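You operate a simulated robot arm through the tools that you are given. There is no shell and no other tool. Be economical: measure what you need, move in short steps, check, and stop when the job is done.

You run a simulated robot arm. Do the job below in one go: nothing can be reset, and whatever is moved stays where it is left.

Task
Take the cable lug from the green table and put it on the aluminium sheet there.

Only the result counts: the job must be done as asked and must still hold three seconds after the hand-in. Knocking over, shifting, dropping, spilling or breaking anything else fails it. Flat cloth is picked up by pressing the open fingertips on it (5 to 10 N) and closing them slowly along it; thin cloth reads only 2 to 8 mm in the jaws.

Robot
A 7-joint arm with a two-finger parallel gripper, fixed in place. Base frame: the origin is at the foot of the arm, x ahead of it, y to its left, z up; the work surface is at about z = 850. Readings come in mm, degrees, newtons and seconds.
With the tool pointing down near the work surface it reaches from about 300 to 700 mm from the base axis. Its first joint turns from -66.0 to 66.0 degrees. Payload 1.57 kg.
The tool frame sits at the grasp point between the pads (the TCP): z along the fingers, y along the line on which they close. The tips reach 30 mm beyond it. Largest opening 110 mm; finger width 24, thickness 12; the body of the gripper, 48 by 112 mm, starts 78 mm behind the TCP.
Orientation is told as [roll, pitch, yaw] about the base's x, y, z axes, in that order, counted from this pose: with the fingers straight down and closing along the base's y, the tool's x points along the base's -x, its y along +y and its z along -z.

Tools
- The arm moves only by the tool move_arm. Its argument "rows" is a list of rows, each a list of 3 entries, a list of its own where there are three numbers: the shift along the tool's x, y, z in mm, then the turn, a rotation vector about the tool's x, y, z in degrees, then the finger opening in mm, from 0 to 110. In form: [[[x, y, z], [rx, ry, rz], hand], ...]. A call has 1 to 12 rows; each row shifts and turns the commanded pose from where the row before left it, along the tool's axes as they then stand. A row lasts 0.2 s, in which the tool goes at most 50 mm and 8.6 degrees; a call with a longer step from one row to the next is refused whole, and so is a gripper value outside its range. Where a pose cannot be reached the arm comes as near as it can. A force on the tool above 40 N (or 10 N above the force at the start of the call, whichever is more), or a blocked arm, ends the call early, and 0.2 s more pass. The fingers move at their own pace (about 108 mm/s each) and stop on an object; they squeeze with about 31 N. The grip force told is the motor's: it shows also when the fingers shut on nothing. Time passes only in rows, and 0.2 s behind the last, so rows that do not move let the fingers close. The reply holds the time, the measured pose of the TCP, the force on the tool along the base axes, the opening and the grip force, in the units named above and with some noise.
- Cameras (640 x 400 px; columns grow to the right, rows downward): "scene" is fixed at [164.1, -394.2, 1397.2]; the picture's right is [0.76, -0.65, 0.00], its down [-0.40, -0.48, -0.78] and it looks along [0.51, 0.60, -0.62] (base axes); focal length 352 px, centre (320, 200). "wrist" rides on the gripper at [-36, 0, -80] in the tool frame; the picture's right is [0.00, -1.00, 0.00], its down [0.97, 0.00, -0.24] and it looks along [0.24, 0.00, 0.97] (tool axes); focal length 218 px, centre (320, 200). There is no depth. A picture from a camera that has moved, and an enlarged one, comes with that camera's place and axes in the base frame and with its lens.
- get_image(camera): a new picture of that camera. The clock stands still meanwhile.
- enlarge(camera, box): a new picture of the part [left, top, right, bottom] of that camera's present view, enlarged. The clock stands still meanwhile.
- hand_in(): hands the job in; it is judged then, once.

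Go step by step. Nothing tells you positions but the pictures and the camera data: compare them with the known pose of the tool, close in by small moves and look again before you grip or let go. The budget is 90 turns and 42 pictures, counting those below and the enlarged ones. Unless the task says otherwise, let go and move clear before handing in, and close with one line.

The tools are called after "Request:" as a command line: name --argument value ..., lists and objects as JSON in quotes. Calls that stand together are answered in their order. move_arm: Moves the arm, as the interface text tells. Its arguments: {"type":"object","properties":{"rows":{"type":"array"}},"required":["rows"]} The other tools are called the same way: get_image (camera) takes a picture; enlarge (camera, box) takes an enlarged picture of a part of a camera's view; hand_in () hands the job in.

At the start:

```text
time_s: 0.0
tool_pos: [473.7, -124.5, 1072.4]
tcp_rot: [-0.1, 0.0, 0.1]
wrist_force: [0.5, 0.0, 0.0]
grip_width: 110.1
grasp_force: 0.2
```

scene: 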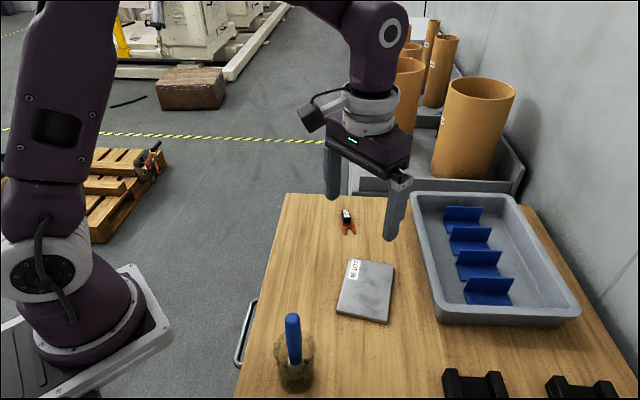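
wrist: 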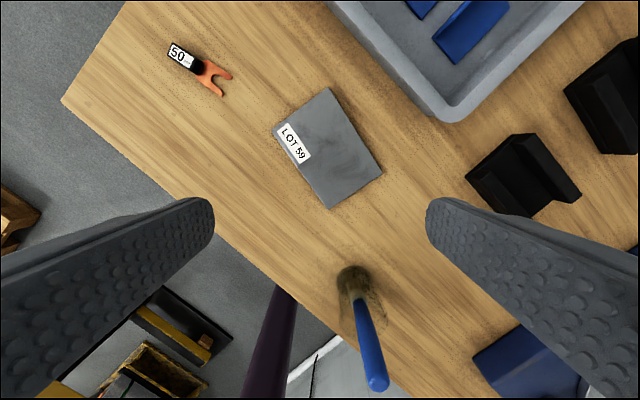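

I see a wooden table with a small cable lug (label "50", orange fork), a grey plate labelled "LOT 59", a tray with blue pieces, and a brush-like tool. No table looks green from here, so I'll take a closer look first.

Request:
enlarge --camera "scene" --box '[260, 190, 460, 315]'

Request:
enlarge --camera "wrist" --box '[140, 20, 400, 220]'

```text
3.20 times, centred on (360, 252) of scene
camera zoom: at [164.1, -394.2, 1397.2], right [0.76, -0.65, 0.0], down [-0.4, -0.48, -0.78], along [0.51, 0.6, -0.62], focal length 1126 px, centre (192, 32)
```

zoom: 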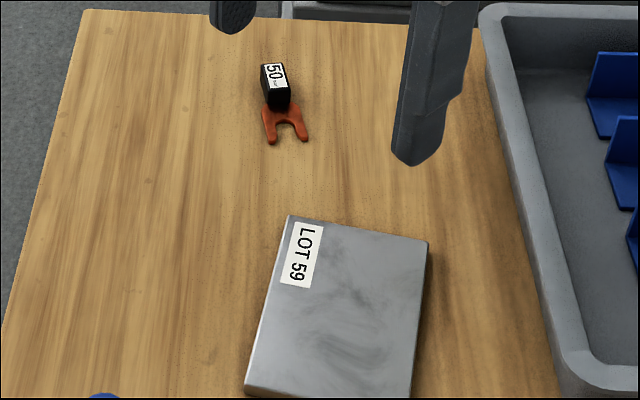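

```text
2.00 times, centred on (270, 120) of wrist
camera zoom: at [509.6, -122.4, 1152.5], right [0.0, -1.0, 0.0], down [-0.97, 0.0, 0.24], along [-0.24, 0.0, -0.97], focal length 436 px, centre (420, 360)
```

zoom: 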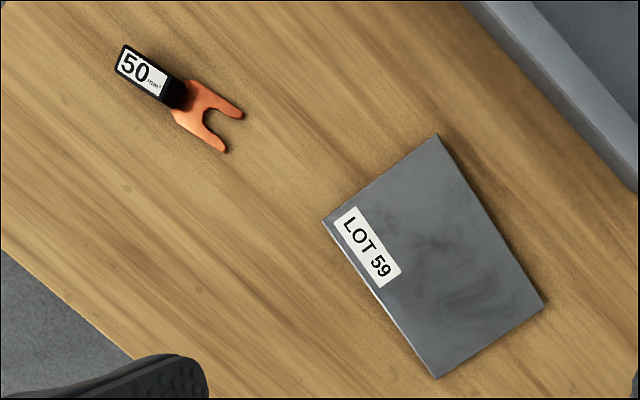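

There is only one lug and one sheet on the only table here, so these must be the ones meant. The lug body is at about (607, 35), with its axis about 51° from x, and the sheet centre is at about (502, -132). I'll move above the lug and turn to match it.

Request:
move_arm --rows '[[[-26.6, 32, 14.4], [0, 0, 0], 70], [[-26.6, 32, 14.4], [0, 0, 0], 70], [[-26.6, 32, 14.4], [0, 0, 0], 70], [[-26.6, 32, 14.4], [0, 0, 0], 70], [[-26.6, 32, 14.4], [0, 0, 0], 70], [[0, 0, 0], [0, 0, -8.5], 70], [[0, 0, 0], [0, 0, -8.5], 70], [[0, 0, 0], [0, 0, -8.5], 70], [[0, 0, 0], [0, 0, -8.5], 70], [[0, 0, 0], [0, 0, -8.5], 70], [[0, 0, 0], [0, 0, -8.5], 70], [[0, 0, 0], [0, 0, 0], 70]]'

Request:
get_image --camera "wrist"

```text
time_s: 2.6
tool_pos: [607.1, 36.1, 998.4]
tcp_rot: [0.0, -0.1, 51.1]
wrist_force: [-0.1, 0.4, 0.0]
grip_width: 70.1
grasp_force: 0.1
```

```text
37 pictures are left
camera wrist: at [629.2, 65.2, 1079.7], right [0.78, -0.63, 0.0], down [-0.61, -0.76, 0.24], along [-0.15, -0.19, -0.97], focal length 218 px, centre (320, 200)
```

wrist: 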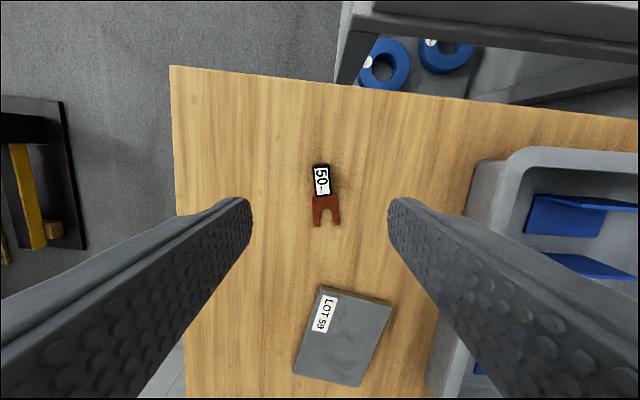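

The lug is nearly under the tool. I'll enlarge the view to correct the angle and centre.

Request:
enlarge --camera "wrist" --box '[270, 145, 374, 245]'

```text
4.00 times, centred on (322, 195) of wrist
camera zoom: at [629.2, 65.2, 1079.7], right [0.78, -0.63, 0.0], down [-0.61, -0.76, 0.24], along [-0.15, -0.19, -0.97], focal length 873 px, centre (312, 220)
```

zoom: 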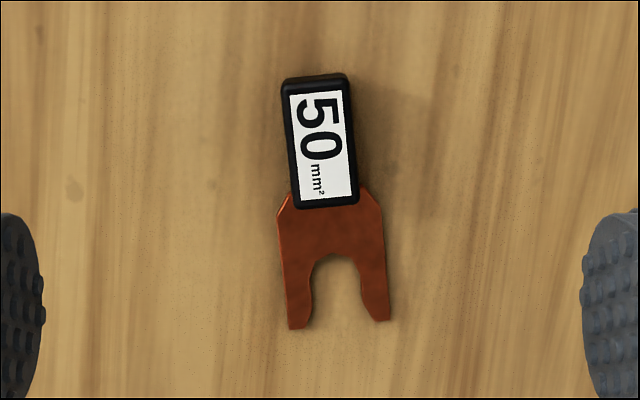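

The body is about 17 mm wide and 32 mm long, centred near (610, 37.5), and needs another 5° of turn. I'll correct both, come down partway and check.

Request:
move_arm --rows '[[[-3.2, -1.7, 13], [0, 0, -5], 60], [[0, 0, 20], [0, 0, 0], 60], [[0, 0, 20], [0, 0, 0], 60], [[0, 0, 20], [0, 0, 0], 60], [[0, 0, 0], [0, 0, 0], 60]]'

Request:
get_image --camera "wrist"

Request:
enlarge --camera "scene" --box '[290, 150, 410, 250]'

```text
time_s: 3.8
tool_pos: [608.7, 37.6, 925.8]
tcp_rot: [0.1, 0.0, 56.1]
wrist_force: [0.0, -0.2, 0.0]
grip_width: 60.1
grasp_force: 0.0
```

```text
35 pictures are left
camera wrist: at [628.1, 68.6, 1007.5], right [0.83, -0.56, 0.0], down [-0.54, -0.81, 0.24], along [-0.13, -0.2, -0.97], focal length 218 px, centre (320, 200)
```

wrist: 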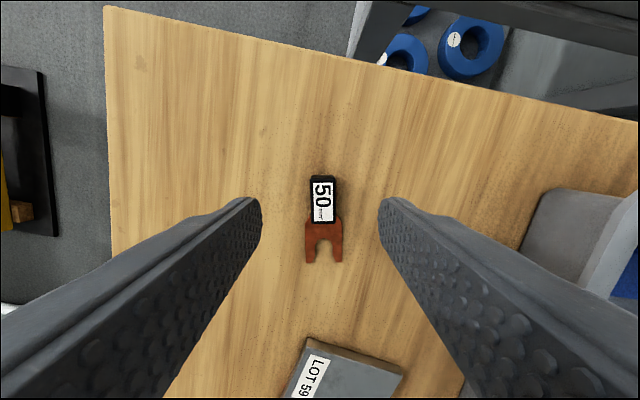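

```text
4.00 times, centred on (350, 200) of scene
camera zoom: at [164.1, -394.2, 1397.2], right [0.76, -0.65, 0.0], down [-0.4, -0.48, -0.78], along [0.51, 0.6, -0.62], focal length 1408 px, centre (200, 200)
```

zoom: 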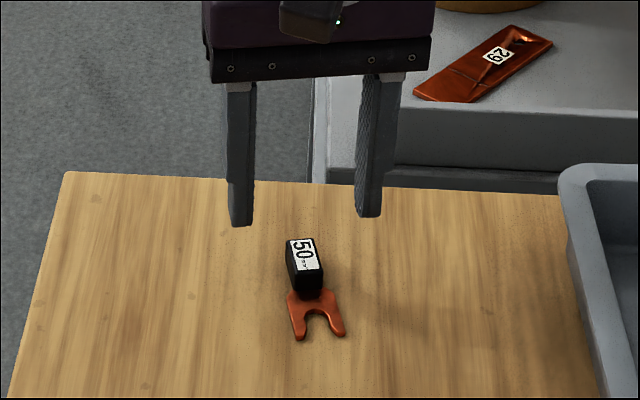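

Alignment is good, and the body looks about 15 mm tall. I'll descend to TCP z ≈ 883 and close.

Request:
move_arm --rows '[[[-1, -0.6, 15], [0, 0, 0], 50], [[0, 0, 15], [0, 0, 0], 50], [[0, 0, 8], [0, 0, 0], 45], [[0, 0, 5], [0, 0, 0], 45], [[0, 0, 0], [0, 0, 0], 35], [[0, 0, 0], [0, 0, 0], 25], [[0, 0, 0], [0, 0, 0], 19]]'

Request:
get_image --camera "wrist"

```text
time_s: 5.4
tool_pos: [610.3, 37.9, 884.2]
tcp_rot: [0.0, 0.0, 56.0]
wrist_force: [0.6, 1.3, 0.5]
grip_width: 19.1
grasp_force: 0.2
```

```text
33 pictures are left
camera wrist: at [630.6, 68.5, 964.9], right [0.83, -0.56, 0.0], down [-0.54, -0.81, 0.24], along [-0.13, -0.2, -0.97], focal length 218 px, centre (320, 200)
```

wrist: 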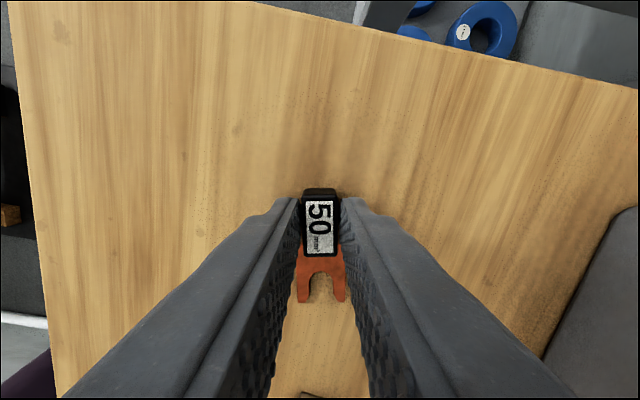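

The body sits centred between the tips. I'll close on it and lift.

Request:
move_arm --rows '[[[0, 0, 0], [0, 0, 0], 10], [[0, 0, 0], [0, 0, 0], 10], [[0, 0, 0], [0, 0, 0], 10], [[0, 0, -5], [0, 0, 0], 10], [[0, 0, -15], [0, 0, 0], 10], [[0, 0, -20], [0, 0, 0], 10], [[0, 0, -20], [0, 0, 0], 10], [[0, 0, 0], [0, 0, 0], 10]]'

Request:
get_image --camera "wrist"

```text
time_s: 7.2
tool_pos: [612.2, 37.3, 945.1]
tcp_rot: [0.1, 0.0, 56.0]
wrist_force: [0.0, -0.6, -0.3]
grip_width: 16.2
grasp_force: 30.8
```

```text
32 pictures are left
camera wrist: at [631.2, 68.7, 1025.3], right [0.83, -0.56, 0.0], down [-0.54, -0.81, 0.24], along [-0.13, -0.2, -0.97], focal length 218 px, centre (320, 200)
```

wrist: 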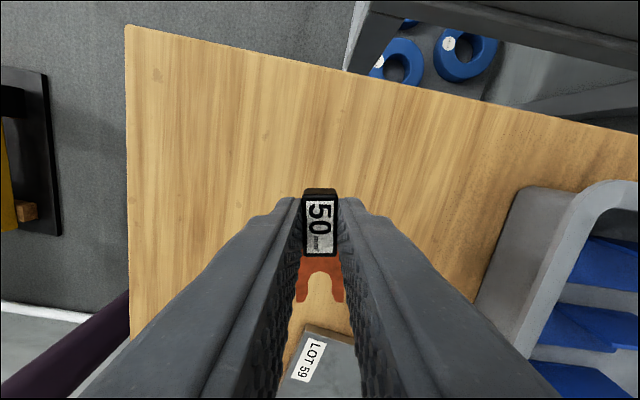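

The lug is held (16.2 mm). I'll carry it over the sheet centre.

Request:
move_arm --rows '[[[20, -0.7, 0], [0, 0, 0], 10], [[37, -0.7, 0], [0, 0, 0], 10], [[37, -0.7, 0], [0, 0, 0], 10], [[37, -0.7, 0], [0, 0, 0], 10], [[37, -0.7, 0], [0, 0, 0], 10], [[20, -0.2, 0], [0, 0, 0], 10], [[0, 0, 0], [0, 0, 0], 10]]'

Request:
get_image --camera "wrist"

Request:
enlarge --camera "scene" --box '[280, 210, 440, 335]'

```text
time_s: 8.8
tool_pos: [507.1, -119.6, 943.6]
tcp_rot: [-0.1, 0.0, 56.1]
wrist_force: [0.4, -0.1, -0.4]
grip_width: 15.9
grasp_force: 30.7
```

```text
31 pictures are left
camera wrist: at [527.9, -89.2, 1024.8], right [0.83, -0.56, 0.0], down [-0.54, -0.81, 0.24], along [-0.13, -0.2, -0.97], focal length 218 px, centre (320, 200)
```

wrist: 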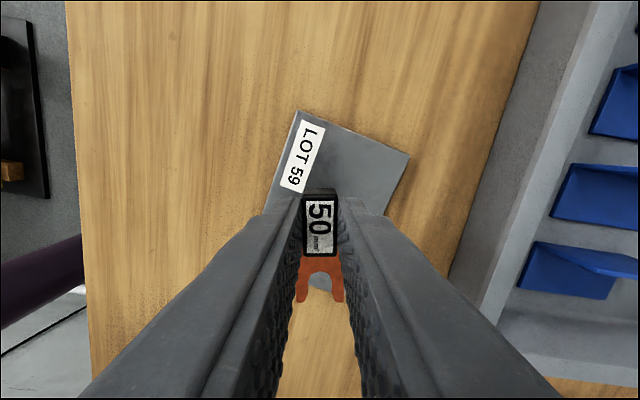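

```text
3.20 times, centred on (360, 272) of scene
camera zoom: at [164.1, -394.2, 1397.2], right [0.76, -0.65, 0.0], down [-0.4, -0.48, -0.78], along [0.51, 0.6, -0.62], focal length 1126 px, centre (192, -32)
```

zoom: 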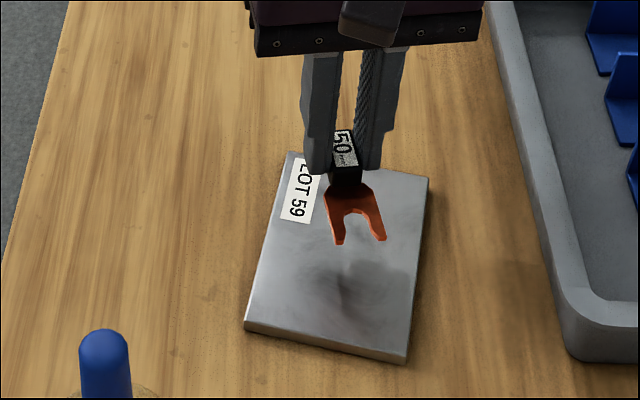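

The lug is over the middle of the sheet. The sheet top is at about z 859, so contact should come near TCP z 893. I'll lower it gently.

Request:
move_arm --rows '[[[0, 0, 20], [0, 0, 0], 10], [[0, 0, 15], [0, 0, 0], 10], [[0, 0, 8], [0, 0, 0], 10], [[0, 0, 3], [0, 0, 0], 10], [[0, 0, 1], [0, 0, 0], 10], [[0, 0, 0], [0, 0, 0], 10]]'

Request:
enlarge --camera "scene" --box '[300, 230, 420, 330]'

```text
time_s: 10.2
tool_pos: [508.5, -118.3, 896.2]
tcp_rot: [0.0, 0.0, 55.9]
wrist_force: [-0.3, -0.3, -0.9]
grip_width: 16.2
grasp_force: 30.7
```

```text
4.00 times, centred on (360, 280) of scene
camera zoom: at [164.1, -394.2, 1397.2], right [0.76, -0.65, 0.0], down [-0.4, -0.48, -0.78], along [0.51, 0.6, -0.62], focal length 1408 px, centre (160, -120)
```

zoom: 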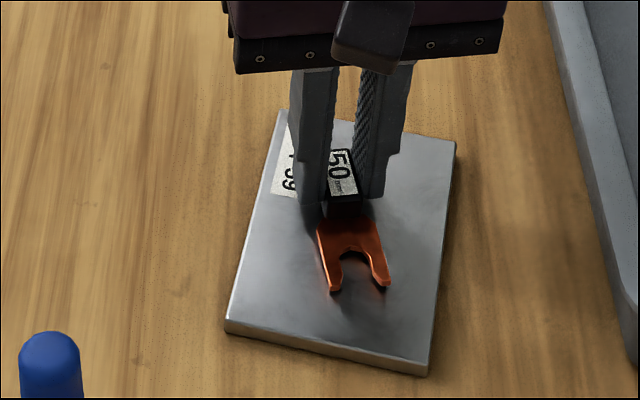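

It is just above the sheet. I'll go down in 1 mm steps and watch the force.

Request:
move_arm --rows '[[[0, 0, 1], [0, 0, 0], 10], [[0, 0, 1], [0, 0, 0], 10], [[0, 0, 0], [0, 0, 0], 10]]'

```text
time_s: 11.0
tool_pos: [509.6, -120.0, 894.2]
tcp_rot: [-0.1, 0.0, 56.0]
wrist_force: [-0.3, -0.3, -0.5]
grip_width: 16.0
grasp_force: 31.3
```

No contact yet, so I'll keep going in small steps.

Request:
move_arm --rows '[[[0, 0, 0.7], [0, 0, 0], 10], [[0, 0, 0.7], [0, 0, 0], 10], [[0, 0, 0], [0, 0, 0], 10]]'

Request:
enlarge --camera "scene" --box '[330, 250, 410, 310]'

```text
time_s: 11.8
tool_pos: [509.5, -120.6, 893.0]
tcp_rot: [-0.1, 0.0, 56.0]
wrist_force: [-4.2, 2.0, 16.3]
grip_width: 15.9
grasp_force: 31.0
```

```text
6.67 times, centred on (370, 280) of scene
camera zoom: at [163.8, -394.1, 1397.3], right [0.76, -0.65, 0.0], down [-0.4, -0.48, -0.78], along [0.51, 0.6, -0.62], focal length 2346 px, centre (-13, -333)
```

zoom: 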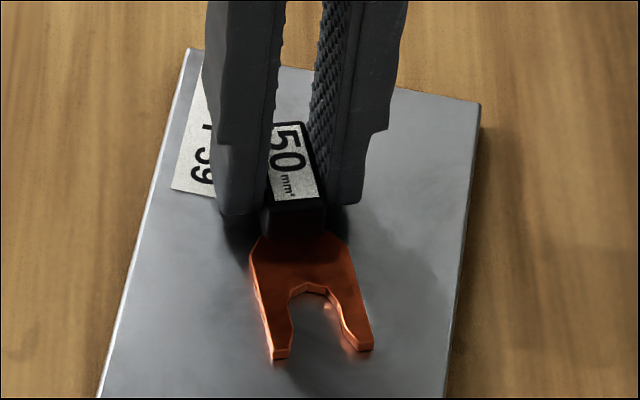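

Contact is made (16 N). I'll back off slightly, release slowly and rise.

Request:
move_arm --rows '[[[0, 0, -0.6], [0, 0, 0], 10], [[0, 0, 0], [0, 0, 0], 20], [[0, 0, 0], [0, 0, 0], 30], [[0, 0, 0], [0, 0, 0], 40], [[0, 0, -8], [0, 0, 0], 40], [[0, 0, -20], [0, 0, 0], 40], [[0, 0, -30], [0, 0, 0], 40], [[0, 0, -40], [0, 0, 0], 40], [[0, 0, 0], [0, 0, 0], 40]]'

Request:
get_image --camera "scene"

Request:
get_image --camera "wrist"

```text
time_s: 13.8
tool_pos: [508.5, -120.9, 991.2]
tcp_rot: [0.0, -0.1, 56.0]
wrist_force: [-0.7, 0.5, -0.6]
grip_width: 39.6
grasp_force: 0.1
```

```text
27 pictures are left
```

scene: 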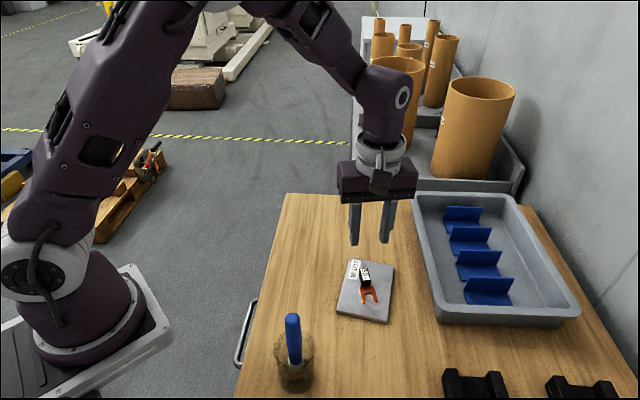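

```text
26 pictures are left
camera wrist: at [528.0, -88.9, 1073.1], right [0.83, -0.56, 0.0], down [-0.54, -0.81, 0.24], along [-0.13, -0.2, -0.97], focal length 218 px, centre (320, 200)
```

wrist: 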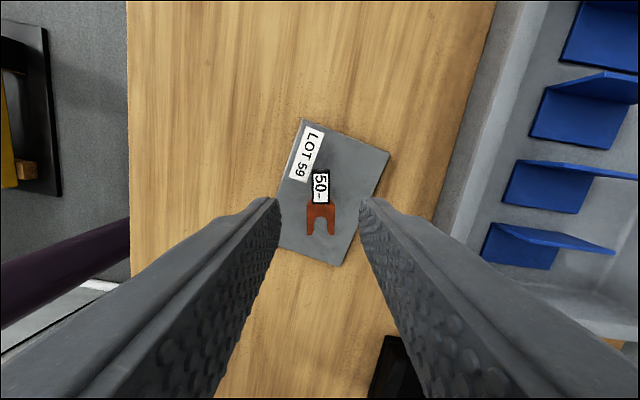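

The lug lies flat in the middle of the sheet, the sheet hasn't moved and the gripper is clear. I'm handing in.

Request:
hand_in

```text
The job is handed in.
```

The cable lug is now on the aluminium sheet ("LOT 59") and nothing else was moved; the only table with a lug and sheet looked like bare wood rather than green, so I took it as the one you meant.
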